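You operate a simulated robot arm through the tools that you are given. There is no shell and no other tool. Be economical: measure what you need, move in short steps, check, and stop when the job is done.

You run a simulated two-armed robot. Do the job below in one go: nothing can be reset, and whatever is moved stays where it is left.

Task
Put two of the white glands from the top of the yellow table on the top of the brown table. Then put the black counter on the top of the yellow table away on the top of the steel side table. Then put one of the steel strainers from the top of the grey bench on the deck of unit 53. Then put two of the numbered brass cylinders from the top of the bench with a grey shelf on top of the carton marked keys. Then take the blue coupling and leave it on top of the brown rivets carton. The order counts. Set down upright: black counter, steel strainer, numbered brass cylinder.

The check looks at the end state, three seconds after you hand in, the way a careful person would. Anything else that was tipped, shoved, dropped, spilled or broken makes it a failure.

Robot
Two 7-joint arms with fingered hands on one trunk, on a base that drives. Base frame: it is fixed to the floor where the robot stands at the start and does not move with it; the origin is under the middle of the robot, x ahead of it, y to its left, z up; the surface under the hand at the start is at about z = 0.84. Readings come in m, degrees, newtons and seconds.
The left shoulder is at the start at [0.051, 0.152, 1.147], the right one opposite. With the tool pointing down near the work surface each hand reaches from about 0.42 to 0.82 m from the robot's upright axis, wherever it stands, measured 20 degrees to its own side. Places, roughly: black counter [0.75, -1.25, 1]; blue coupling (5x5x11 cm) [1.4, 1.9, 0.9]; carton marked keys [1.5, 2.5, 1]; deck of unit 53 (34x19 cm) [14.76, -7.64, 1.42]; numbered brass cylinder [1.25, 2, 1]; rivets carton [1.5, 2, 1]; steel strainer [13.5, -7.5, 0.75]; top of the brown table [0.6, -2.1, 0.8]; top of the steel side table (42x24 cm) [4.68, 0.5, 0.8]; white gland [0.5, 0.25, 0.75]. Payload 3.8 kg a hand.
The tool frame of a hand sits at the grasp point between the pads (the TCP): z along the fingers, y along the line on which they close. The tips reach 0.03 m beyond it. Largest opening 0.104 m; the body of the gripper starts 0.035 m behind the TCP. The gripper is a hand of 5 fingers: y runs from the thumb to the fingers, the wrist lies at [-0.015, -0.104, -0.178] in the tool frame, and closing takes about 1.5 s.
Orientation is that of the tool frame in the base frame, as a unit quaternion [x, y, z, w]. With the fingers straight down and the wrist toward the robot, the tool's x, y and z point along [0, 1, 0], [1, 0, 0] and [0, 0, -1] of the base frame.

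Tools
- The arms move only by the tool move_arm. It takes "left_increments", "right_increments" or both (then of equal length, played together; a hand with none holds still); each is a list of rows, each a list of 7 numbers: the shift along the tool's x, y, z in units of 40 mm (1.0 is 40 mm), then the turn, a rotation vector about the tool's x, y, z in units of 8 degrees (1.0 is 8 degrees), then the finger opening in cm, from 0 to 10.4. In form: [[tx, ty, tz, ax, ay, az, gripper], ...]. A call has 1 to 10 rows; each row shifts and turns the commanded pose from where the row before left it, along the tool's axes as they then stand. A call with a number of a shift or a turn outside -1 to 1 is refused whole. Rows are played at 5 a second. More than 0.05 m and 8.6 degrees between two rows, or a gripper value outside its range, and nothing of the call is played. A pose out of reach is approached as far as the arm can. The call stops where the force on the tool passes 40 N (or 10 N more than at its start, if that is more) or the arm is blocked; 0.2 s more then pass. Each finger travels about 0.072 m/s and halts on what it meets, pressing with about 29 N; the grip force reading is that of the motor and also rises with nothing between the fingers. The clock runs only during rows and for 0.2 s after the last one: add rows that do not move to give the fingers time. It gives the time, the measured TCP pose, the force on the tool (base axes), the opening and the grip force at its end, in the units of the frame above (readings bear some noise), with the torque about the TCP (base axes, N m) and any sound that the robot's microphone picked up.
- Cameras (640 x 400 px; columns grow to the right, rows downward): "scene" is now at [0.1543, 0.0066, 1.2991]; the picture's right is [0.05, -1.00, -0.01], its down [-0.56, -0.02, -0.83] and it looks along [0.83, 0.04, -0.56] (base axes); focal length 289 px, centre (320, 200). "left" rides on the left gripper at [-0.08, -0.078, -0.141] in its tool frame; the picture's right is [-0.78, -0.30, 0.56], its down [0.53, -0.78, 0.33] and it looks along [0.33, 0.56, 0.76] (tool axes); focal length 247 px, centre (320, 200). "right" rides on the right gripper at [0.08, -0.078, -0.141] in its tool frame; the picture's right is [-0.78, 0.30, -0.56], its down [-0.53, -0.78, 0.33] and it looks along [-0.33, 0.56, 0.76] (tool axes); focal length 247 px, centre (320, 200). There is no depth. A picture from a camera that has moved, and an enlarged one, comes with that camera's place and axes in the base frame and with its lens.
- capture(camera): a new picture of that camera. It takes no simulated time.
- lift_body(by): slides the trunk up (or, below 0, down) by that many m; the arms and the scene camera ride with it, the base frame stays. It gives what a move gives, with no picture.
- base_move(legs): drives the robot by 1 to 6 legs, each [ahead, left, turn to the left] in m, m and degrees, along the robot's own axes; the way and the turn of a leg run together, so that a leg with both is an arc; at most 1.5 m and 180 degrees a leg. The arms and the cameras ride along, it lands a little off, and it stops where it bumps. It gives what a move gives.
- hand_shape(shape, hand): the hand has 5 fingers and takes this shape, open, in about a second: jaw (thumb against the fingers, like two jaws); tri (thumb and two fingers); tip (a fingertip pinch); poke (one finger out to press); point (the index stretched); flat (the hand flat); cup (the hand cupped); fist (a fist). The gripper value then closes the fingers along that shape, each until it touches; the sizes above hold for jaw. It gives what a move gives, with no picture.
- head_to(pan, tilt): turns the head with the scene camera to pan (to the left, within 80 degrees either way) and tilt (down, from -29 to 69), counted from straight ahead of the robot. It gives what a move gives.
- close_up(camera, box): a new picture of the part [left, top, right, bottom] of that camera's present view, enlarged. It takes no simulated time.
- hand_in(): hands the job in; it is judged then, once.

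Go step by step. Nothing tells you exact positions but the pictures and the camera data: compare them with the known pose of the tool, close in by small moves and look again before you grip or let go. The budget is 207 turns and 202 pictures, counting those below and the enlarged ones. Unless the task says otherwise, let go and move clear before handing in, and close with one line.

The tools are called after ">>>" by a JSON object that holds its "op" and its "data". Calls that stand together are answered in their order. move_arm: Moves the arms, as the interface text tells. Its arguments: {"type":"object","properties":{"left_increments":{"type":"array"},"right_increments":{"type":"array"}},"required":[]} The other tools are called the same way: lift_body (by) slides the trunk up or down; hand_shape (shape, hand) gives the hand a shape; base_move (legs) drives the base; head_to (pan, tilt) turns the head that bears the scene camera; capture (camera) takes a picture; close_up (camera, box) takes an enlarged picture of a part of a camera's view; hand_in () hands the job in.

At the start:

```text
t: 0.0
left_position: [0.5424, 0.2523, 1.0935]
left_tool_rot: [0.707, 0.708, 0.0, 0.0]
left_wrist_force: [0.6, 0.0, 0.4]
left_moment: [0.0, -0.04, 0.0]
left_finger_gap: 0.1038
left_finger_force: 0.0
left_shape: jaw
right_position: [0.5529, -0.1028, 1.0756]
right_tool_rot: [0.707, 0.707, 0.001, -0.001]
right_wrist_force: [-0.4, -0.2, -0.8]
right_moment: [-0.02, 0.01, -0.01]
right_finger_gap: 0.1039
right_finger_force: 0.0
right_shape: jaw
trunk travel left (down, up): [-0.225, 0.231]
robot x, y, heading: [0.002, -0.0002, 0.2]
head pan, tilt: [2.7, 25.9]
```

scene: 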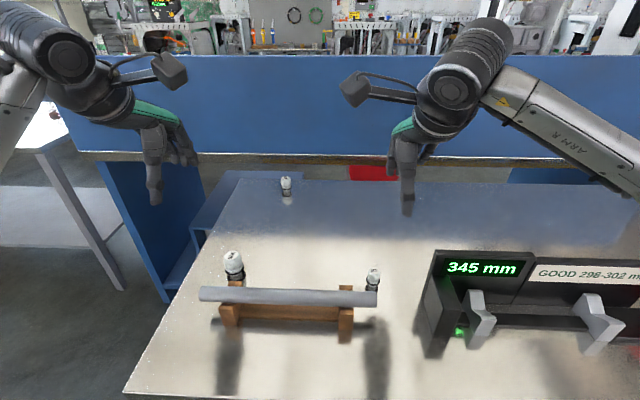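
right: 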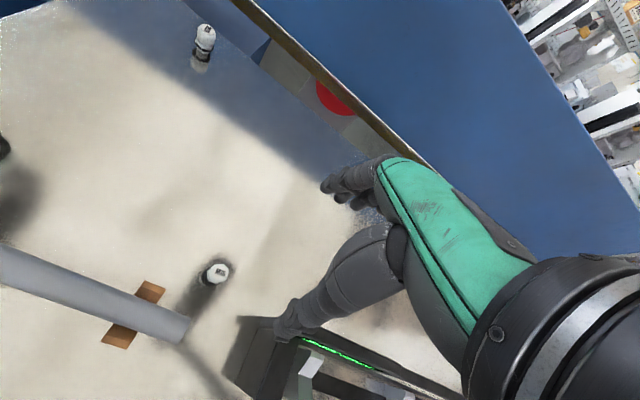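
left: 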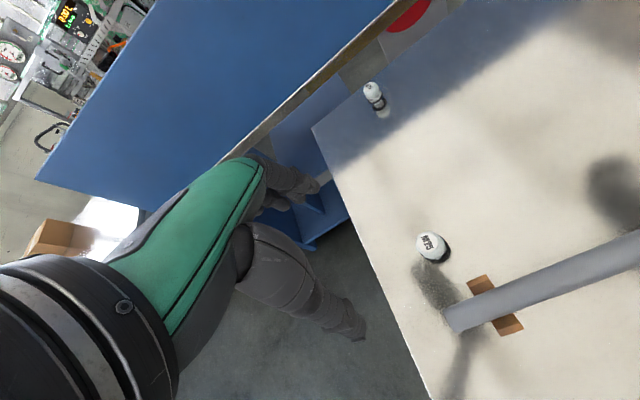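

I see a bench with a bar on wooden rests, three white-topped objects and a gauge with a display. I'll look around first to find the tables.

>>> {"op": "close_up", "data": {"camera": "scene", "box": [180, 160, 420, 340]}}

>>> {"op": "head_to", "data": {"pan": -60, "tilt": 25}}

>>> {"op": "capture", "data": {"camera": "scene"}}

>>> {"op": "head_to", "data": {"pan": 60, "tilt": 20}}

>>> {"op": "capture", "data": {"camera": "scene"}}

```text
2.22 times, centred on (300, 250) of scene
camera zoom: at [0.1543, 0.0066, 1.2991], right [0.05, -1.0, -0.01], down [-0.56, -0.02, -0.83], along [0.83, 0.04, -0.56], focal length 642 px, centre (364, 89)
```

zoom: 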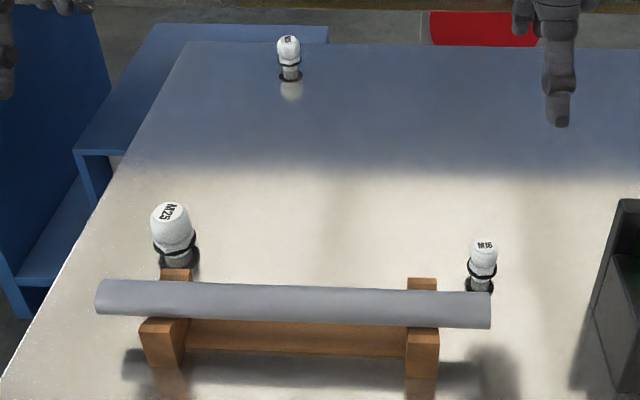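

```text
t: 1.3
left_position: [0.5418, 0.2528, 1.0939]
left_tool_rot: [0.707, 0.707, 0.0, 0.0]
left_wrist_force: [-0.2, 0.2, 0.7]
left_moment: [0.05, 0.0, -0.03]
left_finger_gap: 0.1035
left_finger_force: 0.0
left_shape: jaw
right_position: [0.5522, -0.1026, 1.0753]
right_tool_rot: [0.707, 0.708, 0.0, -0.001]
right_wrist_force: [0.6, -0.3, 0.7]
right_moment: [0.01, 0.0, -0.02]
right_finger_gap: 0.1039
right_finger_force: 0.1
right_shape: jaw
trunk travel left (down, up): [-0.225, 0.231]
robot x, y, heading: [-0.0007, 0.0013, -0.0]
head pan, tilt: [-60.0, 25.0]
```

```text
197 pictures are left
camera scene: at [0.1093, -0.0775, 1.307], right [-0.86, -0.5, 0.12], down [-0.34, 0.37, -0.87], along [0.39, -0.78, -0.48], focal length 289 px, centre (320, 200)
```

scene: 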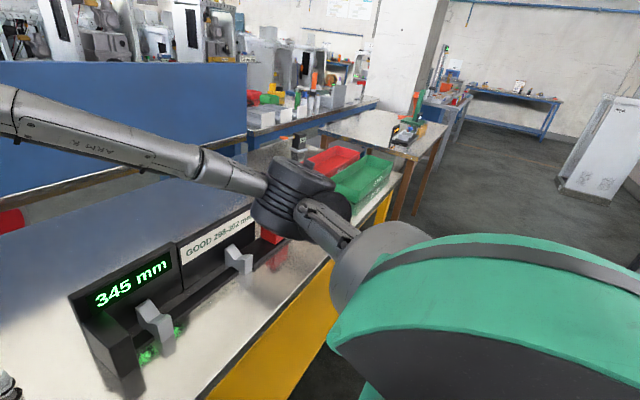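

```text
t: 3.3
left_position: [0.5434, 0.2534, 1.0934]
left_tool_rot: [0.707, 0.707, 0.0, 0.0]
left_wrist_force: [0.6, 1.4, 0.4]
left_moment: [0.03, -0.02, 0.03]
left_finger_gap: 0.1038
left_finger_force: 0.0
left_shape: jaw
right_position: [0.5531, -0.1028, 1.0743]
right_tool_rot: [0.707, 0.707, 0.0, 0.0]
right_wrist_force: [0.4, 0.8, -0.1]
right_moment: [0.0, -0.02, -0.01]
right_finger_gap: 0.1037
right_finger_force: 0.0
right_shape: jaw
trunk travel left (down, up): [-0.225, 0.231]
robot x, y, heading: [0.0023, -0.0021, 0.1]
head pan, tilt: [60.0, 20.0]
```

```text
196 pictures are left
camera scene: at [0.111, 0.0829, 1.3149], right [0.86, -0.5, -0.12], down [-0.3, -0.3, -0.91], along [0.42, 0.81, -0.41], focal length 289 px, centre (320, 200)
```

scene: 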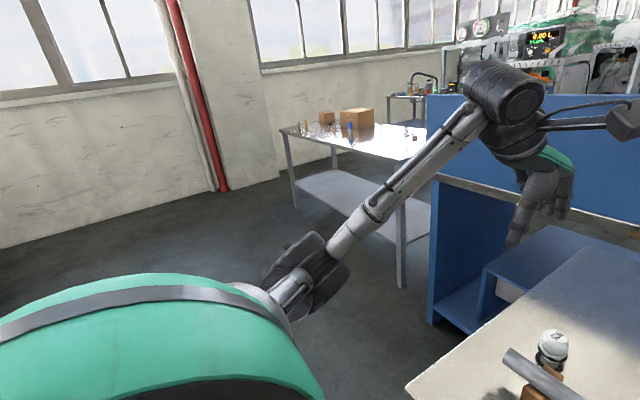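

>>> {"op": "head_to", "data": {"pan": -15, "tilt": 50}}

>>> {"op": "capture", "data": {"camera": "scene"}}

>>> {"op": "close_up", "data": {"camera": "right", "box": [100, 200, 420, 400]}}

>>> {"op": "close_up", "data": {"camera": "left", "box": [320, 200, 640, 400]}}

```text
t: 4.8
left_position: [0.5421, 0.2533, 1.093]
left_tool_rot: [0.707, 0.707, 0.0, -0.001]
left_wrist_force: [0.4, -0.7, -0.1]
left_moment: [0.01, -0.02, 0.01]
left_finger_gap: 0.1037
left_finger_force: 0.0
left_shape: jaw
right_position: [0.5524, -0.1024, 1.0751]
right_tool_rot: [0.707, 0.707, 0.001, 0.0]
right_wrist_force: [0.2, 0.7, -0.7]
right_moment: [0.0, -0.02, -0.01]
right_finger_gap: 0.1036
right_finger_force: 0.1
right_shape: jaw
trunk travel left (down, up): [-0.225, 0.231]
robot x, y, heading: [-0.002, 0.001, -0.1]
head pan, tilt: [-15.0, 50.0]
```

```text
195 pictures are left
camera scene: at [0.1321, -0.0176, 1.2659], right [-0.26, -0.97, 0.04], down [-0.82, 0.2, -0.53], along [0.51, -0.17, -0.85], focal length 289 px, centre (320, 200)
```

scene: 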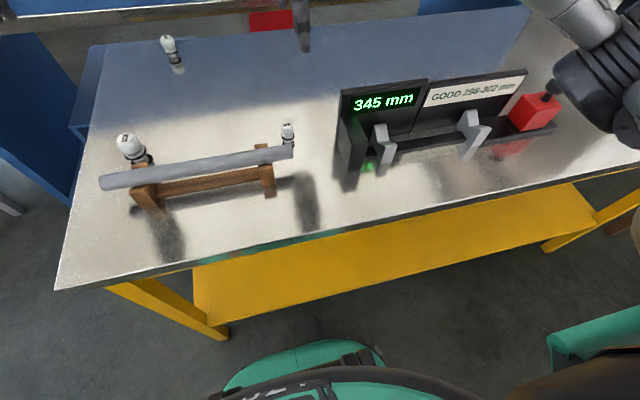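

```text
2.00 times, centred on (260, 300) of right
camera zoom: at [0.4768, -0.0235, 1.2159], right [0.3, -0.78, 0.56], down [-0.78, -0.53, -0.33], along [0.56, -0.33, -0.76], focal length 494 px, centre (440, 0)
```

zoom: 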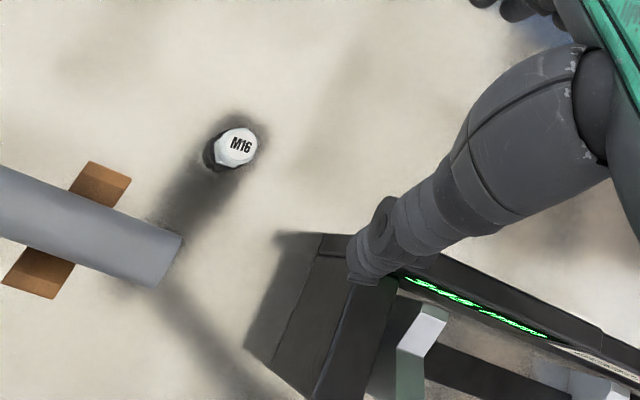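

```text
2.00 times, centred on (480, 300) of left
camera zoom: at [0.4647, 0.172, 1.233], right [-0.3, -0.78, -0.56], down [-0.78, 0.53, -0.33], along [0.56, 0.33, -0.76], focal length 494 px, centre (0, 0)
```

zoom: 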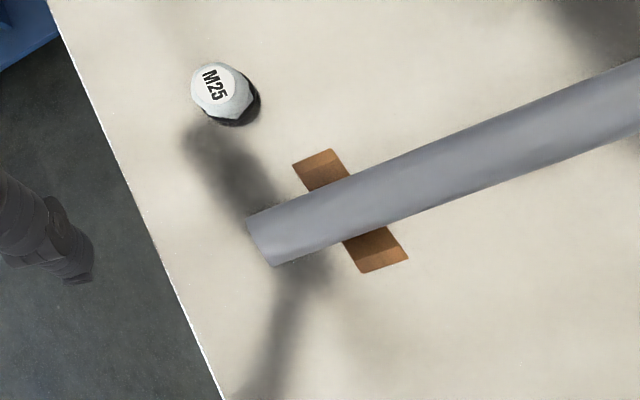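

M16 stands near (0.54, -0.077), its top at about z 0.88. M25 is near (0.55, 0.195), top at about 0.90. I'll bring each hand above its gland and look again.

>>> {"op": "move_arm", "data": {"right_increments": [[0.64, -0.31, 0, 0, 0, 0, 7], [0, 0, 0.9, 0, 0, 0, 6.5], [0, 0, 0.9, 0, 0, 0, 6.5], [0, 0, 0.9, 0, 0, 0, 6.5], [0, 0, 0.6, 0, 0, 0, 6.5]], "left_increments": [[-0.7, 0.1, 0, 0, 0, 0, 8.5], [-0.75, 0.1, 0.5, 0, 0, 0, 8.5], [0, 0, 0.9, 0, 0, 0, 8.5], [0, 0, 0.9, 0, 0, 0, 8.5], [0, 0, 0.9, 0, 0, 0, 8.5]]}}

>>> {"op": "capture", "data": {"camera": "right"}}

>>> {"op": "capture", "data": {"camera": "left"}}

>>> {"op": "head_to", "data": {"pan": 5, "tilt": 42}}

>>> {"op": "capture", "data": {"camera": "scene"}}

```text
t: 6.0
left_position: [0.5508, 0.1938, 0.9644]
left_tool_rot: [0.707, 0.708, 0.001, 0.001]
left_wrist_force: [0.1, 0.1, 0.8]
left_moment: [0.0, 0.02, 0.0]
left_finger_gap: 0.0853
left_finger_force: 0.2
left_shape: jaw
right_position: [0.5418, -0.0763, 0.9406]
right_tool_rot: [0.707, 0.707, 0.0, 0.0]
right_wrist_force: [0.4, 0.3, 0.1]
right_moment: [0.01, -0.02, 0.02]
right_finger_gap: 0.0653
right_finger_force: 0.0
right_shape: jaw
trunk travel left (down, up): [-0.225, 0.231]
robot x, y, heading: [0.0007, 0.0003, 0.1]
head pan, tilt: [-15.0, 50.0]
```

```text
192 pictures are left
camera right: at [0.4656, 0.0023, 1.0829], right [0.3, -0.78, 0.56], down [-0.78, -0.53, -0.33], along [0.56, -0.33, -0.76], focal length 247 px, centre (320, 200)
```

right: 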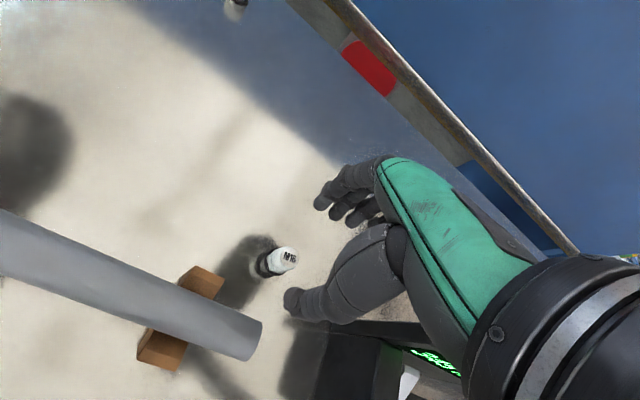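

```text
191 pictures are left
camera left: at [0.4727, 0.1142, 1.1044], right [-0.3, -0.78, -0.56], down [-0.78, 0.53, -0.33], along [0.56, 0.33, -0.76], focal length 247 px, centre (320, 200)
```

left: 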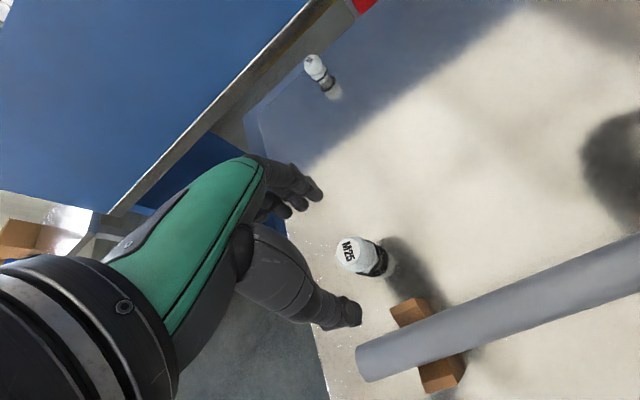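

```text
t: 6.8
left_position: [0.5509, 0.1948, 0.965]
left_tool_rot: [0.707, 0.707, 0.001, 0.0]
left_wrist_force: [-1.2, -0.8, -0.6]
left_moment: [0.03, 0.02, 0.0]
left_finger_gap: 0.0851
left_finger_force: 0.2
left_shape: jaw
right_position: [0.5406, -0.076, 0.9419]
right_tool_rot: [0.707, 0.707, 0.001, 0.0]
right_wrist_force: [0.1, -0.1, -0.1]
right_moment: [0.01, -0.01, 0.0]
right_finger_gap: 0.0654
right_finger_force: 0.0
right_shape: jaw
trunk travel left (down, up): [-0.225, 0.231]
robot x, y, heading: [0.0001, -0.0039, 0.1]
head pan, tilt: [5.0, 42.0]
```

```text
190 pictures are left
camera scene: at [0.1424, 0.0095, 1.2757], right [0.09, -1.0, -0.01], down [-0.77, -0.06, -0.64], along [0.64, 0.06, -0.77], focal length 289 px, centre (320, 200)
```

scene: 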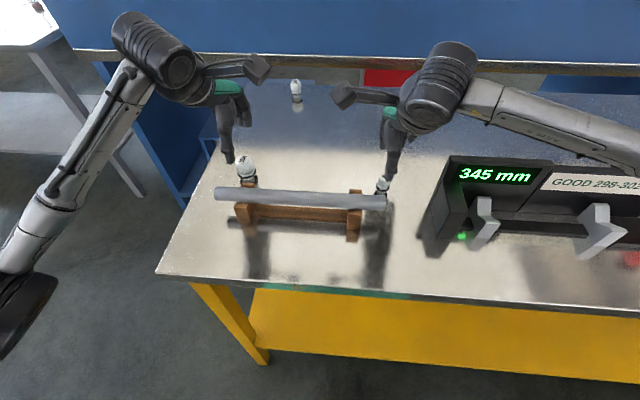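

Both hands line up over the glands, so I'll lower them and close.

>>> {"op": "move_arm", "data": {"right_increments": [[0, 0, 0.8, 0, 0, 0, 6.5], [0, 0, 0.78, 0, 0, 0, 6.5], [0, 0, 0, 0, 0, 0, 6.5]], "left_increments": [[-0.07, 0.03, 0.9, 0, 0, 0, 8.5], [0, 0, 0.9, 0, 0, 0, 8.5], [0, 0, 0.2, 0, 0, 0, 8.5]]}}

>>> {"op": "capture", "data": {"camera": "right"}}

>>> {"op": "capture", "data": {"camera": "left"}}

```text
t: 7.6
left_position: [0.5506, 0.1934, 0.888]
left_tool_rot: [0.706, 0.708, 0.002, 0.001]
left_wrist_force: [1.0, 4.7, 8.2]
left_moment: [-0.04, 0.35, -0.22]
left_finger_gap: 0.0851
left_finger_force: 0.0
left_shape: jaw
right_position: [0.5402, -0.0758, 0.878]
right_tool_rot: [0.706, 0.708, 0.0, 0.0]
right_wrist_force: [0.2, -0.2, -0.2]
right_moment: [-0.01, 0.0, 0.01]
right_finger_gap: 0.0655
right_finger_force: 0.1
right_shape: jaw
trunk travel left (down, up): [-0.225, 0.231]
robot x, y, heading: [-0.0003, 0.0019, 0.1]
head pan, tilt: [5.0, 42.0]
```

```text
189 pictures are left
camera right: at [0.4644, 0.0023, 1.0194], right [0.3, -0.78, 0.56], down [-0.78, -0.54, -0.33], along [0.56, -0.33, -0.76], focal length 247 px, centre (320, 200)
```

right: 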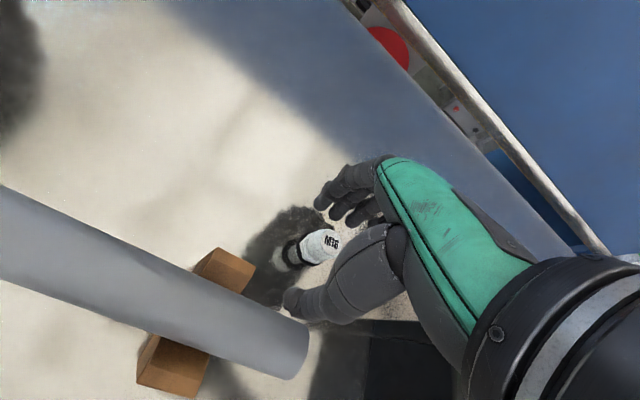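

```text
188 pictures are left
camera left: at [0.4725, 0.1123, 1.0269], right [-0.29, -0.78, -0.56], down [-0.78, 0.53, -0.34], along [0.56, 0.33, -0.76], focal length 247 px, centre (320, 200)
```

left: 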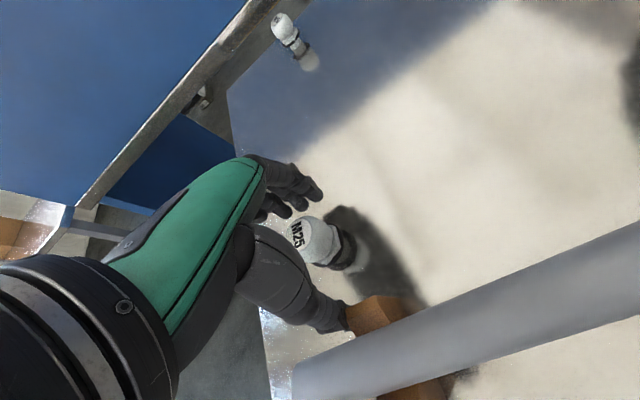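

The right hand is clear. The left thumb is touching something, probably the wooden rest, so I'll raise that hand and narrow its opening.

>>> {"op": "move_arm", "data": {"left_increments": [[0, 0, -0.4, 0, 0, 0, 8.5], [0, 0.1, 0, 0, 0, 0, 6.8], [0, 0, 0, 0, 0, 0, 6.8], [0, 0, 0.1, 0, 0, 0, 6.8]], "right_increments": [[0, 0, 0, 0, 0, 0, 5.0], [0, 0, 0, 0, 0, 0, 4.0], [0, 0, 0, 0, 0, 0, 4], [0, 0, 0, 0, 0, 0, 4]]}}

>>> {"op": "close_up", "data": {"camera": "left", "box": [200, 120, 440, 270]}}

>>> {"op": "close_up", "data": {"camera": "right", "box": [200, 170, 440, 320]}}

>>> {"op": "close_up", "data": {"camera": "scene", "box": [190, 130, 430, 280]}}

```text
t: 8.6
left_position: [0.5542, 0.1916, 0.8996]
left_tool_rot: [0.707, 0.707, 0.0, 0.001]
left_wrist_force: [0.2, 0.4, 0.5]
left_moment: [0.02, 0.02, 0.0]
left_finger_gap: 0.0683
left_finger_force: 0.1
left_shape: jaw
right_position: [0.5409, -0.0777, 0.8788]
right_tool_rot: [0.707, 0.707, 0.0, 0.0]
right_wrist_force: [-0.2, 0.4, -0.5]
right_moment: [0.03, 0.01, -0.01]
right_finger_gap: 0.0405
right_finger_force: 0.0
right_shape: jaw
trunk travel left (down, up): [-0.225, 0.231]
robot x, y, heading: [0.0021, 0.0039, 0.1]
head pan, tilt: [5.0, 42.0]
```

```text
2.67 times, centred on (320, 195) of left
camera zoom: at [0.4769, 0.1114, 1.0382], right [-0.3, -0.78, -0.56], down [-0.78, 0.53, -0.33], along [0.56, 0.33, -0.76], focal length 659 px, centre (320, 213)
```

zoom: 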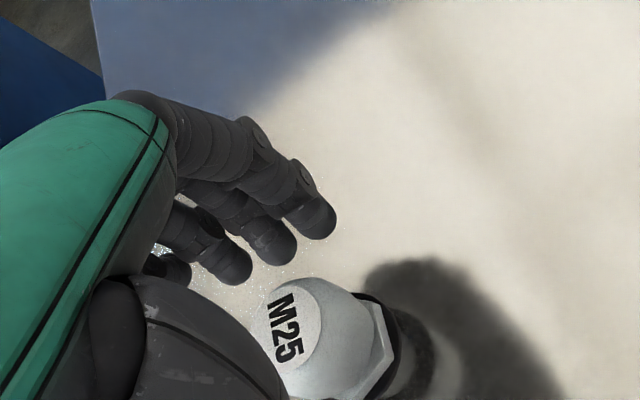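

```text
2.67 times, centred on (320, 245) of right
camera zoom: at [0.4652, 0.0018, 1.0191], right [0.3, -0.78, 0.56], down [-0.78, -0.53, -0.33], along [0.56, -0.33, -0.76], focal length 659 px, centre (320, 80)
```

zoom: 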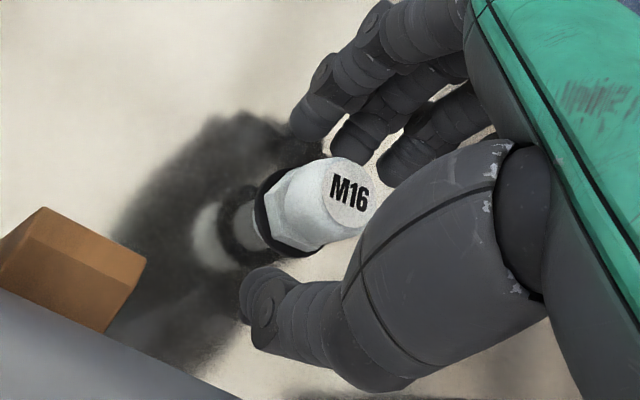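

```text
2.67 times, centred on (310, 205) of scene
camera zoom: at [0.1424, 0.0094, 1.2758], right [0.09, -1.0, -0.01], down [-0.76, -0.06, -0.64], along [0.64, 0.06, -0.77], focal length 771 px, centre (347, 187)
```

zoom: 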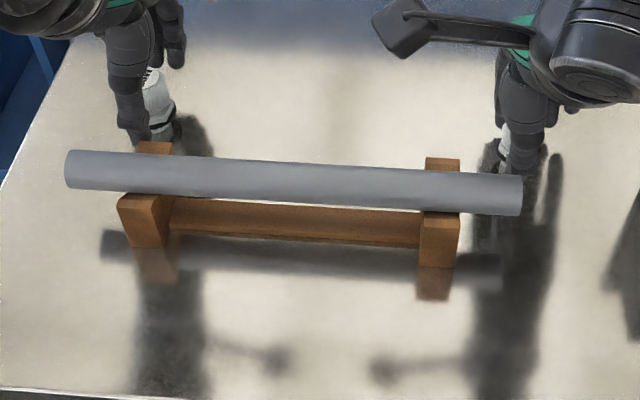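

Both glands sit between the pads. I'll lower the left hand a little and close both.

>>> {"op": "move_arm", "data": {"left_increments": [[0, 0, 0.2, 0, 0, 0, 6.5], [0, 0, 0, 0, 0, 0, 5], [0, 0, 0, 0, 0, 0, 4], [0, 0, 0, 0, 0, 0, 3], [0, 0, 0, 0, 0, 0, 2], [0, 0, 0, 0, 0, 0, 2]], "right_increments": [[0, 0, 0, 0, 0, 0, 3], [0, 0, 0, 0, 0, 0, 2], [0, 0, 0, 0, 0, 0, 1], [0, 0, 0, 0, 0, 0, 0.5], [0, 0, 0, 0, 0, 0, 0.5], [0, 0, 0, 0, 0, 0, 0.5]]}}

>>> {"op": "close_up", "data": {"camera": "left", "box": [200, 170, 440, 320]}}

>>> {"op": "close_up", "data": {"camera": "right", "box": [200, 170, 440, 320]}}

```text
t: 10.0
left_position: [0.555, 0.1923, 0.8903]
left_tool_rot: [0.707, 0.707, -0.001, 0.0]
left_wrist_force: [0.3, 0.2, -0.4]
left_moment: [-0.04, 0.02, -0.02]
left_finger_gap: 0.0047
left_finger_force: 29.4
left_shape: jaw
right_position: [0.541, -0.0773, 0.8785]
right_tool_rot: [0.707, 0.707, 0.001, -0.001]
right_wrist_force: [-0.1, -0.1, 0.5]
right_moment: [0.04, 0.02, 0.0]
right_finger_gap: 0.0185
right_finger_force: 29.5
right_shape: jaw
trunk travel left (down, up): [-0.225, 0.231]
robot x, y, heading: [0.0003, 0.0023, -0.0]
head pan, tilt: [5.0, 42.0]
```

```text
2.67 times, centred on (320, 245) of left
camera zoom: at [0.477, 0.1114, 1.0297], right [-0.3, -0.78, -0.56], down [-0.78, 0.53, -0.33], along [0.56, 0.33, -0.76], focal length 659 px, centre (320, 80)
```

zoom: 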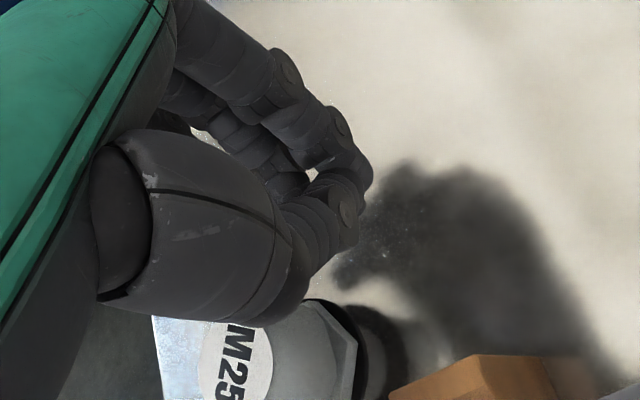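

```text
2.67 times, centred on (320, 245) of right
camera zoom: at [0.4651, 0.0019, 1.0191], right [0.3, -0.78, 0.56], down [-0.78, -0.53, -0.33], along [0.56, -0.33, -0.76], focal length 659 px, centre (320, 80)
```

zoom: 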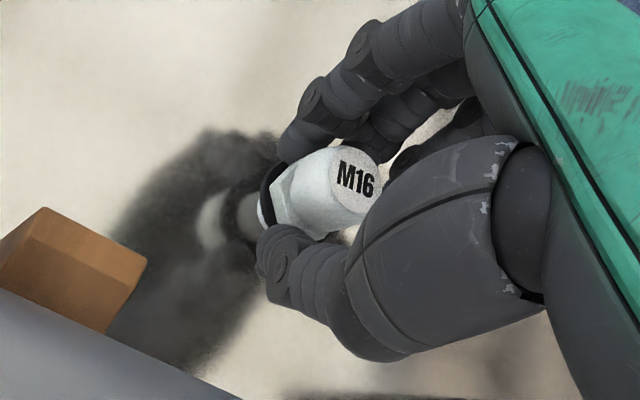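

M16 is gripped, but M25 slipped out toward the robot while the left hand closed. I'll lift both hands straight up and look.

>>> {"op": "move_arm", "data": {"left_increments": [[0, 0, -0.6, 0, 0, 0, 0.5], [0, 0, -1, 0, 0, 0, 0.5], [0, 0, -1, 0, 0, 0, 0.5], [0, 0, -1, 0, 0, 0, 0.5]], "right_increments": [[0, 0, -0.6, 0, 0, 0, 0.5], [0, 0, -1, 0, 0, 0, 0.5], [0, 0, -1, 0, 0, 0, 0.5], [0, 0, -1, 0, 0, 0, 0.5]]}}

>>> {"op": "capture", "data": {"camera": "left"}}

>>> {"op": "close_up", "data": {"camera": "scene", "box": [190, 110, 430, 260]}}

>>> {"op": "capture", "data": {"camera": "right"}}

```text
t: 11.0
left_position: [0.5529, 0.1919, 1.0326]
left_tool_rot: [0.707, 0.707, 0.0, 0.0]
left_wrist_force: [-0.7, 0.5, 0.1]
left_moment: [0.03, -0.01, -0.01]
left_finger_gap: 0.0051
left_finger_force: 0.0
left_shape: jaw
right_position: [0.5397, -0.0798, 1.0238]
right_tool_rot: [0.706, 0.708, 0.0, 0.0]
right_wrist_force: [0.1, 0.1, -0.8]
right_moment: [-0.01, 0.0, -0.05]
right_finger_gap: 0.0182
right_finger_force: 29.1
right_shape: jaw
trunk travel left (down, up): [-0.225, 0.231]
robot x, y, heading: [0.0001, -0.0025, 0.2]
head pan, tilt: [5.0, 42.0]
```

```text
182 pictures are left
camera left: at [0.4754, 0.111, 1.1725], right [-0.3, -0.78, -0.56], down [-0.78, 0.53, -0.33], along [0.56, 0.33, -0.76], focal length 247 px, centre (320, 200)
```

left: 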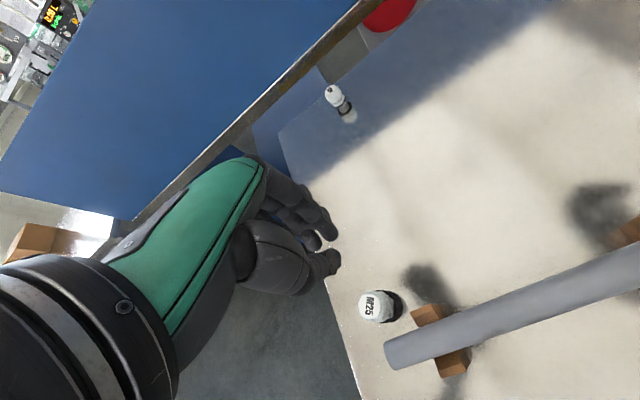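

```text
2.67 times, centred on (310, 185) of scene
camera zoom: at [0.1419, 0.0093, 1.2759], right [0.09, -1.0, -0.01], down [-0.76, -0.06, -0.64], along [0.64, 0.07, -0.77], focal length 771 px, centre (347, 240)
```

zoom: 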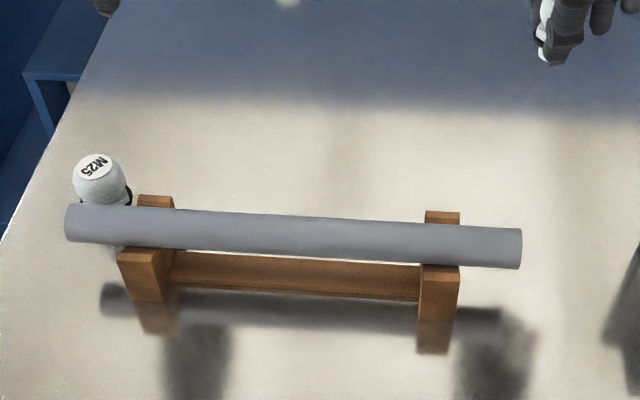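

```text
180 pictures are left
camera right: at [0.4635, -0.0001, 1.1647], right [0.3, -0.78, 0.56], down [-0.78, -0.54, -0.33], along [0.56, -0.33, -0.76], focal length 247 px, centre (320, 200)
```

right: 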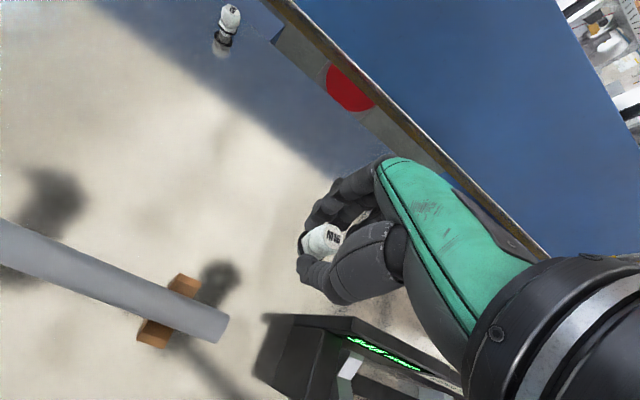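

M25 is still upright but has been pushed against the bar end and the rest, near (0.513, 0.222). I'll turn the left hand 45° so the thumb comes in past the bar end, then look from above.

>>> {"op": "move_arm", "data": {"left_increments": [[0.7, -0.95, 0, 0, 0, 0, 7.5], [0, 0, 0, 0, 0, 0.95, 7.5], [0, 0, 0, 0, 0, 0.95, 7.5], [0, 0, 0, 0, 0, 0.95, 7.5], [0, 0, 0, 0, 0, 0.95, 7.5], [0, 0, 0, 0, 0, 0.95, 7.5], [0, 0, 0, 0, 0, 0.87, 7.5], [0, 0, 0.9, 0, 0, 0, 7.5], [0, 0, 0.4, 0, 0, 0, 7.5]]}}

>>> {"op": "capture", "data": {"camera": "left"}}

>>> {"op": "head_to", "data": {"pan": 25, "tilt": 45}}

>>> {"op": "capture", "data": {"camera": "scene"}}

```text
t: 13.0
left_position: [0.5165, 0.2193, 0.9818]
left_tool_rot: [0.924, 0.383, 0.0, 0.0]
left_wrist_force: [-0.2, 0.2, 0.0]
left_moment: [-0.01, -0.04, 0.04]
left_finger_gap: 0.0746
left_finger_force: 0.0
left_shape: jaw
right_position: [0.5391, -0.0789, 1.0235]
right_tool_rot: [0.707, 0.707, 0.0, -0.001]
right_wrist_force: [-0.2, -0.4, -0.1]
right_moment: [-0.02, 0.0, -0.01]
right_finger_gap: 0.0183
right_finger_force: 29.5
right_shape: jaw
trunk travel left (down, up): [-0.225, 0.231]
robot x, y, heading: [-0.0002, -0.0036, -0.0]
head pan, tilt: [5.0, 42.0]
```

```text
179 pictures are left
camera left: at [0.4065, 0.2163, 1.1226], right [-0.76, -0.34, -0.56], down [-0.17, 0.93, -0.33], along [0.63, -0.16, -0.76], focal length 247 px, centre (320, 200)
```

left: 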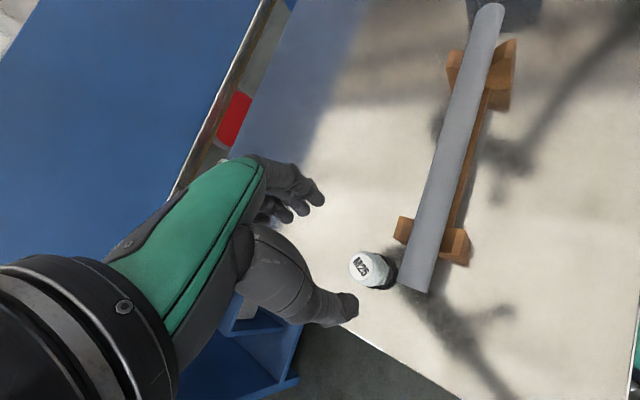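

```text
t: 13.9
left_position: [0.5185, 0.2185, 0.9834]
left_tool_rot: [0.923, 0.384, -0.001, 0.001]
left_wrist_force: [0.1, 0.1, -0.4]
left_moment: [-0.03, 0.01, -0.01]
left_finger_gap: 0.0747
left_finger_force: 0.0
left_shape: jaw
right_position: [0.5405, -0.0791, 1.0222]
right_tool_rot: [0.708, 0.707, 0.0, 0.0]
right_wrist_force: [0.5, -0.2, 0.1]
right_moment: [0.04, 0.01, 0.01]
right_finger_gap: 0.0179
right_finger_force: 29.0
right_shape: jaw
trunk travel left (down, up): [-0.225, 0.231]
robot x, y, heading: [0.0039, -0.0035, 0.0]
head pan, tilt: [25.0, 45.0]
```

```text
178 pictures are left
camera scene: at [0.1324, 0.0366, 1.2728], right [0.42, -0.91, -0.06], down [-0.73, -0.3, -0.61], along [0.54, 0.3, -0.79], focal length 289 px, centre (320, 200)
```

scene: 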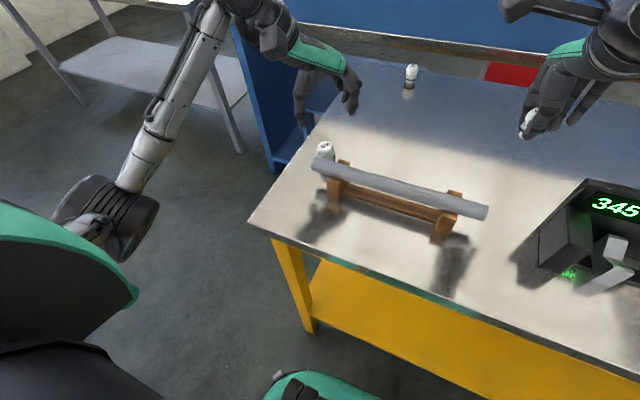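

Two sightlines put M25's top at about z 0.885 and (0.519, 0.226), so my first grip was too high. I'll go down at the 45° heading and check.

>>> {"op": "move_arm", "data": {"left_increments": [[0.15, -0.1, 0.9, 0, 0, 0, 7.5], [0, 0, 0.9, 0, 0, 0, 7.5], [0, 0, 0.6, 0, 0, 0, 7.5], [0, 0, 0.27, 0, 0, 0, 7.5]]}}

>>> {"op": "capture", "data": {"camera": "left"}}

>>> {"op": "close_up", "data": {"camera": "scene", "box": [230, 80, 470, 230]}}

```text
t: 14.9
left_position: [0.5175, 0.2258, 0.8762]
left_tool_rot: [0.924, 0.383, 0.0, 0.0]
left_wrist_force: [0.8, 0.7, 0.6]
left_moment: [-0.01, -0.01, 0.01]
left_finger_gap: 0.0745
left_finger_force: 0.1
left_shape: jaw
right_position: [0.5399, -0.0791, 1.0233]
right_tool_rot: [0.707, 0.707, 0.001, 0.001]
right_wrist_force: [-0.5, -0.1, 0.3]
right_moment: [0.01, -0.01, 0.01]
right_finger_gap: 0.0184
right_finger_force: 28.8
right_shape: jaw
trunk travel left (down, up): [-0.225, 0.231]
robot x, y, heading: [-0.0008, 0.0009, -0.0]
head pan, tilt: [25.0, 45.0]
```

```text
177 pictures are left
camera left: at [0.4063, 0.2232, 1.0144], right [-0.76, -0.34, -0.56], down [-0.17, 0.93, -0.33], along [0.63, -0.16, -0.76], focal length 247 px, centre (320, 200)
```

left: 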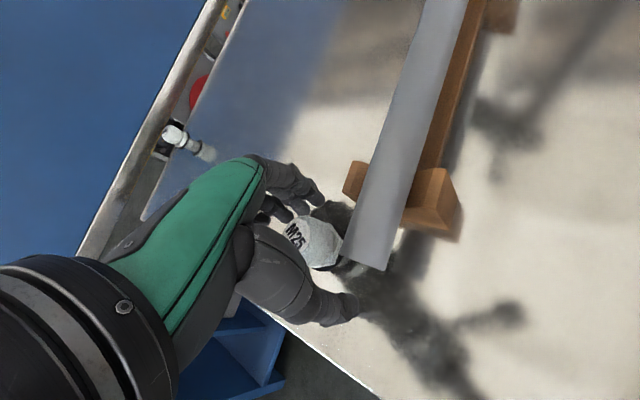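

```text
2.67 times, centred on (350, 155) of scene
camera zoom: at [0.1324, 0.0368, 1.2728], right [0.42, -0.91, -0.06], down [-0.73, -0.3, -0.61], along [0.53, 0.3, -0.79], focal length 771 px, centre (240, 320)
```

zoom: 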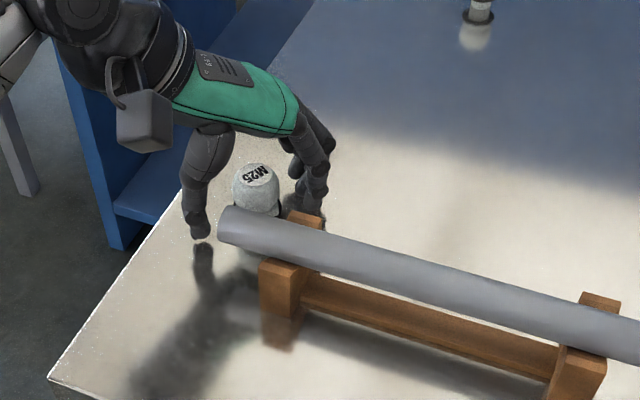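

The thumb is past the bar end and the gland sits between thumb and fingers. I'll close in stages and watch.

>>> {"op": "move_arm", "data": {"left_increments": [[0, 0, 0, 0, 0, 0, 6.5], [0, 0, 0, 0, 0, 0, 5.8], [0, 0, 0, 0, 0, 0, 5.2], [0, 0, 0, 0, 0, 0, 4.6], [0, 0, 0, 0, 0, 0, 4.2]]}}

>>> {"op": "close_up", "data": {"camera": "left", "box": [200, 170, 440, 320]}}

>>> {"op": "close_up", "data": {"camera": "scene", "box": [260, 110, 400, 198]}}

```text
t: 16.1
left_position: [0.517, 0.2258, 0.8748]
left_tool_rot: [0.924, 0.383, -0.001, 0.0]
left_wrist_force: [-0.1, 0.0, -0.3]
left_moment: [0.0, 0.0, 0.02]
left_finger_gap: 0.0424
left_finger_force: 0.1
left_shape: jaw
right_position: [0.5406, -0.0791, 1.0242]
right_tool_rot: [0.707, 0.707, 0.0, 0.0]
right_wrist_force: [-0.5, -0.6, -1.0]
right_moment: [0.01, 0.0, 0.03]
right_finger_gap: 0.0185
right_finger_force: 29.1
right_shape: jaw
trunk travel left (down, up): [-0.225, 0.231]
robot x, y, heading: [0.0017, -0.0006, -0.1]
head pan, tilt: [25.0, 45.0]
```

```text
2.67 times, centred on (320, 245) of left
camera zoom: at [0.4062, 0.223, 1.0146], right [-0.76, -0.34, -0.56], down [-0.17, 0.93, -0.33], along [0.63, -0.16, -0.76], focal length 659 px, centre (320, 80)
```

zoom: 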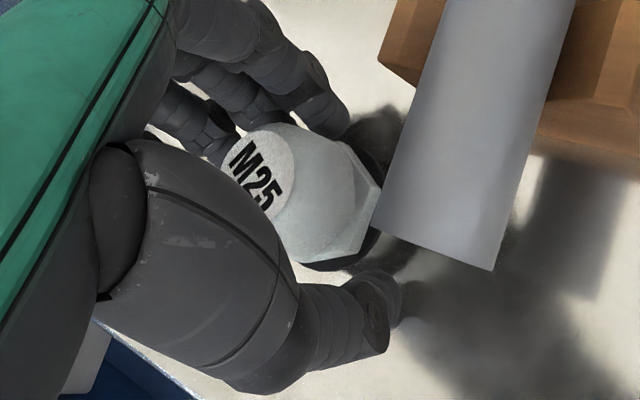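

```text
4.55 times, centred on (330, 154) of scene
camera zoom: at [0.1323, 0.0366, 1.2728], right [0.42, -0.91, -0.06], down [-0.73, -0.3, -0.61], along [0.53, 0.3, -0.79], focal length 1314 px, centre (274, 409)
```

zoom: 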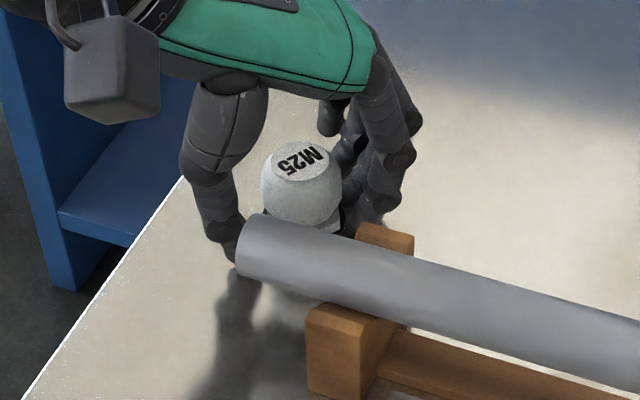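

The gland sits as M16 did before its grip, so I'll close fully.

>>> {"op": "move_arm", "data": {"left_increments": [[0, 0, 0, 0, 0, 0, 3.8], [0, 0, 0, 0, 0, 0, 3.4], [0, 0, 0, 0, 0, 0, 3], [0, 0, 0, 0, 0, 0, 2.6], [0, 0, 0, 0, 0, 0, 2.2], [0, 0, 0, 0, 0, 0, 1.8]]}}

>>> {"op": "close_up", "data": {"camera": "left", "box": [200, 170, 440, 320]}}

>>> {"op": "close_up", "data": {"camera": "scene", "box": [260, 110, 400, 198]}}

```text
t: 17.5
left_position: [0.5182, 0.2253, 0.8751]
left_tool_rot: [0.923, 0.384, 0.001, -0.001]
left_wrist_force: [0.6, 0.2, -0.1]
left_moment: [-0.01, 0.01, 0.03]
left_finger_gap: 0.0311
left_finger_force: 29.1
left_shape: jaw
right_position: [0.5402, -0.0795, 1.0231]
right_tool_rot: [0.707, 0.708, 0.0, 0.001]
right_wrist_force: [0.2, -0.7, -0.4]
right_moment: [0.0, 0.0, -0.03]
right_finger_gap: 0.0179
right_finger_force: 28.7
right_shape: jaw
trunk travel left (down, up): [-0.225, 0.231]
robot x, y, heading: [0.0011, -0.0, -0.0]
head pan, tilt: [25.0, 45.0]
```

```text
2.67 times, centred on (320, 245) of left
camera zoom: at [0.4062, 0.2231, 1.0146], right [-0.76, -0.34, -0.56], down [-0.17, 0.93, -0.33], along [0.63, -0.16, -0.76], focal length 659 px, centre (320, 80)
```

zoom: 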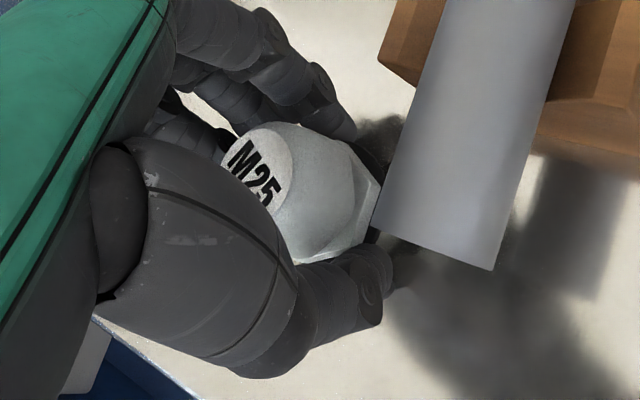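

```text
4.55 times, centred on (330, 154) of scene
camera zoom: at [0.1324, 0.0366, 1.2728], right [0.42, -0.91, -0.06], down [-0.73, -0.3, -0.61], along [0.53, 0.3, -0.79], focal length 1314 px, centre (274, 409)
```

zoom: 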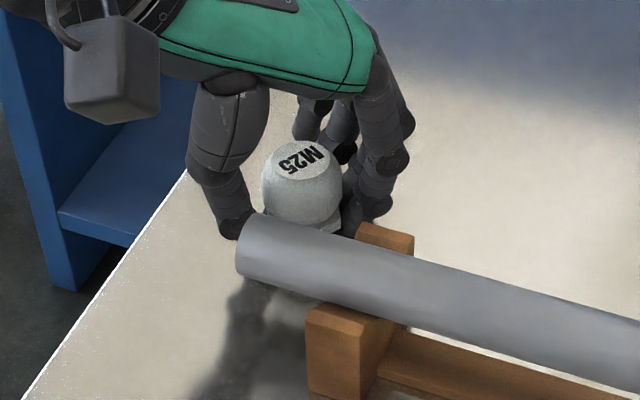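

The left grip holds at a 31 mm gap. I'll lift it straight up.

>>> {"op": "move_arm", "data": {"left_increments": [[0, 0, -0.5, 0, 0, 0, 1.8], [0, 0, -0.9, 0, 0, 0, 1.8], [0, 0, -0.9, 0, 0, 0, 1.8], [0, 0, -0.9, 0, 0, 0, 1.8], [0, 0, -0.9, 0, 0, 0, 1.8]]}}

>>> {"op": "capture", "data": {"camera": "scene"}}

>>> {"op": "head_to", "data": {"pan": -75, "tilt": 12}}

>>> {"op": "capture", "data": {"camera": "scene"}}

```text
t: 18.7
left_position: [0.5197, 0.2238, 1.04]
left_tool_rot: [0.924, 0.383, 0.0, 0.0]
left_wrist_force: [0.8, 0.1, 0.0]
left_moment: [-0.02, -0.03, 0.01]
left_finger_gap: 0.0307
left_finger_force: 29.2
left_shape: jaw
right_position: [0.5393, -0.0795, 1.0245]
right_tool_rot: [0.707, 0.707, 0.0, 0.0]
right_wrist_force: [-0.2, 0.2, 0.2]
right_moment: [-0.01, -0.01, 0.01]
right_finger_gap: 0.0179
right_finger_force: 29.3
right_shape: jaw
trunk travel left (down, up): [-0.225, 0.231]
robot x, y, heading: [0.0011, 0.0019, 0.1]
head pan, tilt: [25.0, 45.0]
```

```text
171 pictures are left
camera scene: at [0.1323, 0.0361, 1.2729], right [0.42, -0.91, -0.06], down [-0.73, -0.3, -0.61], along [0.53, 0.3, -0.79], focal length 289 px, centre (320, 200)
```

scene: 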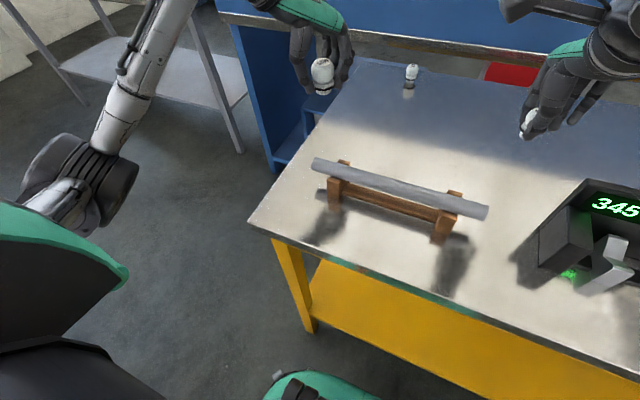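

```text
t: 20.4
left_position: [0.5205, 0.2245, 1.0392]
left_tool_rot: [0.924, 0.384, 0.0, 0.0]
left_wrist_force: [0.5, 0.4, 0.0]
left_moment: [0.02, -0.04, 0.0]
left_finger_gap: 0.0306
left_finger_force: 28.9
left_shape: jaw
right_position: [0.5411, -0.0791, 1.0229]
right_tool_rot: [0.707, 0.707, 0.001, 0.0]
right_wrist_force: [-0.1, -0.4, -0.8]
right_moment: [0.0, 0.0, 0.0]
right_finger_gap: 0.018
right_finger_force: 29.2
right_shape: jaw
trunk travel left (down, up): [-0.225, 0.231]
robot x, y, heading: [0.0038, 0.0028, -0.2]
head pan, tilt: [-75.0, 12.0]
```

```text
170 pictures are left
camera scene: at [0.0906, -0.0878, 1.331], right [-0.96, -0.26, 0.14], down [-0.19, 0.2, -0.96], along [0.22, -0.94, -0.24], focal length 289 px, centre (320, 200)
```

scene: 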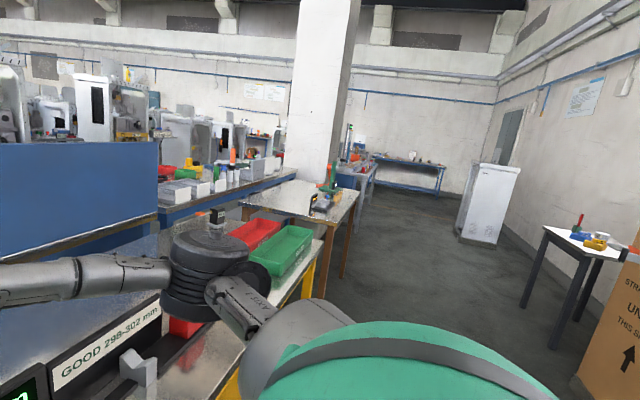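

Both glands are held and the bar is undisturbed. The brown table spans about x 0.35–0.95, y -1.7 to -2.8, so I'll back off and strafe right to it.

>>> {"op": "base_move", "data": {"legs": [[-0.4, 0, 0], [0, -1.1, 0], [0, -1.1, 0]]}}

>>> {"op": "head_to", "data": {"pan": 0, "tilt": 30}}

>>> {"op": "capture", "data": {"camera": "scene"}}

>>> {"op": "head_to", "data": {"pan": 55, "tilt": 25}}

>>> {"op": "capture", "data": {"camera": "scene"}}

```text
t: 33.5
left_position: [0.0858, -2.002, 1.04]
left_tool_rot: [0.928, 0.374, -0.001, -0.001]
left_wrist_force: [0.6, 0.1, 0.4]
left_moment: [0.01, -0.01, 0.02]
left_finger_gap: 0.0307
left_finger_force: 29.5
left_shape: jaw
right_position: [0.1003, -2.3062, 1.0236]
right_tool_rot: [0.714, 0.7, 0.0, 0.0]
right_wrist_force: [0.4, 0.4, 0.0]
right_moment: [0.01, 0.0, -0.07]
right_finger_gap: 0.0182
right_finger_force: 28.8
right_shape: jaw
trunk travel left (down, up): [-0.225, 0.231]
robot x, y, heading: [-0.4386, -2.219, -1.4]
head pan, tilt: [-75.0, 12.0]
```

```text
t: 34.9
left_position: [0.0854, -2.0012, 1.0389]
left_tool_rot: [0.928, 0.374, 0.0, 0.0]
left_wrist_force: [-0.1, 0.0, -0.7]
left_moment: [0.0, -0.02, -0.01]
left_finger_gap: 0.0308
left_finger_force: 29.3
left_shape: jaw
right_position: [0.1, -2.306, 1.0229]
right_tool_rot: [0.714, 0.7, 0.0, 0.0]
right_wrist_force: [-0.3, 0.1, 0.0]
right_moment: [0.01, 0.02, -0.04]
right_finger_gap: 0.018
right_finger_force: 28.8
right_shape: jaw
trunk travel left (down, up): [-0.225, 0.231]
robot x, y, heading: [-0.436, -2.2169, -1.4]
head pan, tilt: [0.0, 30.0]
```

```text
169 pictures are left
camera scene: at [-0.286, -2.2171, 1.2929], right [-0.02, -1.0, 0.0], down [-0.62, 0.01, -0.79], along [0.79, -0.02, -0.62], focal length 289 px, centre (320, 200)
```

scene: 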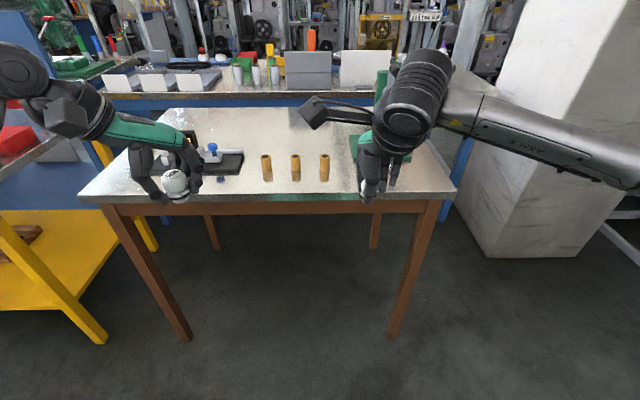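

```text
t: 36.2
left_position: [0.0856, -2.0022, 1.0386]
left_tool_rot: [0.928, 0.374, 0.0, 0.001]
left_wrist_force: [0.9, 0.0, -0.2]
left_moment: [0.0, 0.01, -0.02]
left_finger_gap: 0.0309
left_finger_force: 28.7
left_shape: jaw
right_position: [0.101, -2.3055, 1.0236]
right_tool_rot: [0.714, 0.7, 0.0, 0.001]
right_wrist_force: [0.1, 1.1, 0.3]
right_moment: [0.02, 0.01, 0.0]
right_finger_gap: 0.0181
right_finger_force: 29.0
right_shape: jaw
trunk travel left (down, up): [-0.225, 0.231]
robot x, y, heading: [-0.436, -2.2143, -1.2]
head pan, tilt: [55.0, 25.0]
```

```text
168 pictures are left
camera scene: at [-0.3206, -2.1409, 1.306], right [0.8, -0.59, -0.12], down [-0.37, -0.34, -0.86], along [0.47, 0.73, -0.49], focal length 289 px, centre (320, 200)
```

scene: 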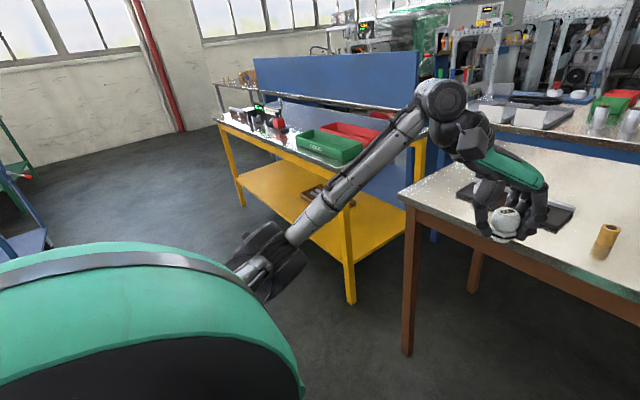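

The brown table holds a plate with a blue valve, three brass tubes and something green behind the right hand. I need a clear spot for the glands, so I'll look through the wrist cameras and a close-up.

>>> {"op": "capture", "data": {"camera": "right"}}

>>> {"op": "capture", "data": {"camera": "left"}}

>>> {"op": "head_to", "data": {"pan": -20, "tilt": 25}}

>>> {"op": "capture", "data": {"camera": "scene"}}

```text
167 pictures are left
camera right: at [0.0259, -2.2253, 1.1644], right [0.28, -0.78, 0.56], down [-0.79, -0.52, -0.33], along [0.55, -0.34, -0.76], focal length 247 px, centre (320, 200)
```

right: 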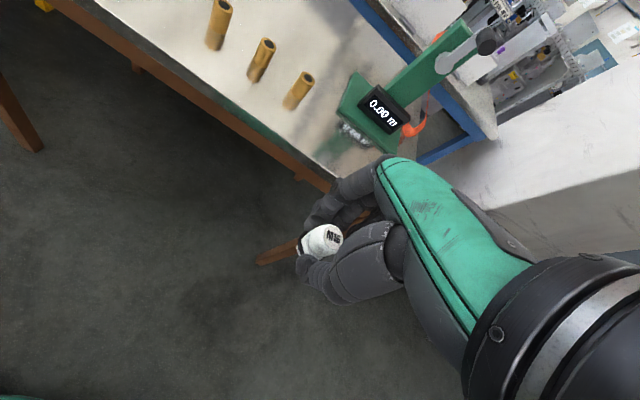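

```text
166 pictures are left
camera left: at [-0.025, -2.0022, 1.1792], right [-0.76, -0.33, -0.56], down [-0.15, 0.93, -0.33], along [0.63, -0.17, -0.76], focal length 247 px, centre (320, 200)
```

left: 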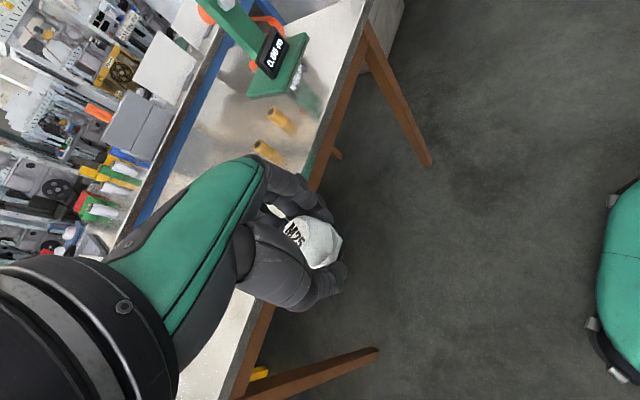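

```text
t: 37.6
left_position: [0.0868, -2.0009, 1.0402]
left_tool_rot: [0.928, 0.374, 0.001, 0.0]
left_wrist_force: [0.8, 0.1, -0.6]
left_moment: [0.02, 0.04, 0.0]
left_finger_gap: 0.0309
left_finger_force: 29.0
left_shape: jaw
right_position: [0.0995, -2.3064, 1.0217]
right_tool_rot: [0.714, 0.7, 0.0, 0.0]
right_wrist_force: [-0.8, 0.1, 0.6]
right_moment: [-0.03, 0.01, -0.03]
right_finger_gap: 0.0182
right_finger_force: 28.7
right_shape: jaw
trunk travel left (down, up): [-0.225, 0.231]
robot x, y, heading: [-0.4413, -2.2156, -1.1]
head pan, tilt: [-20.0, 25.0]
```

```text
165 pictures are left
camera scene: at [-0.2893, -2.2485, 1.3013], right [-0.36, -0.93, 0.05], down [-0.52, 0.15, -0.84], along [0.78, -0.32, -0.54], focal length 289 px, centre (320, 200)
```

scene: 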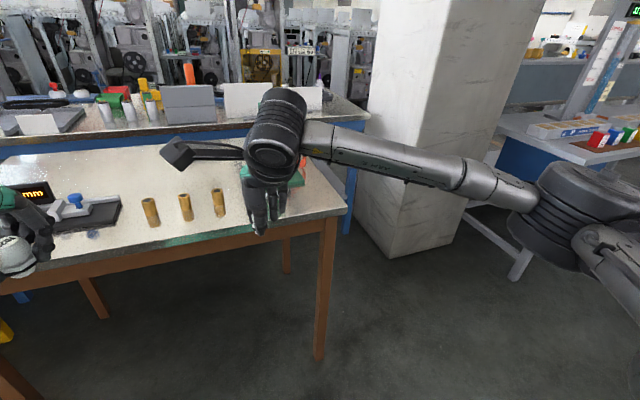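

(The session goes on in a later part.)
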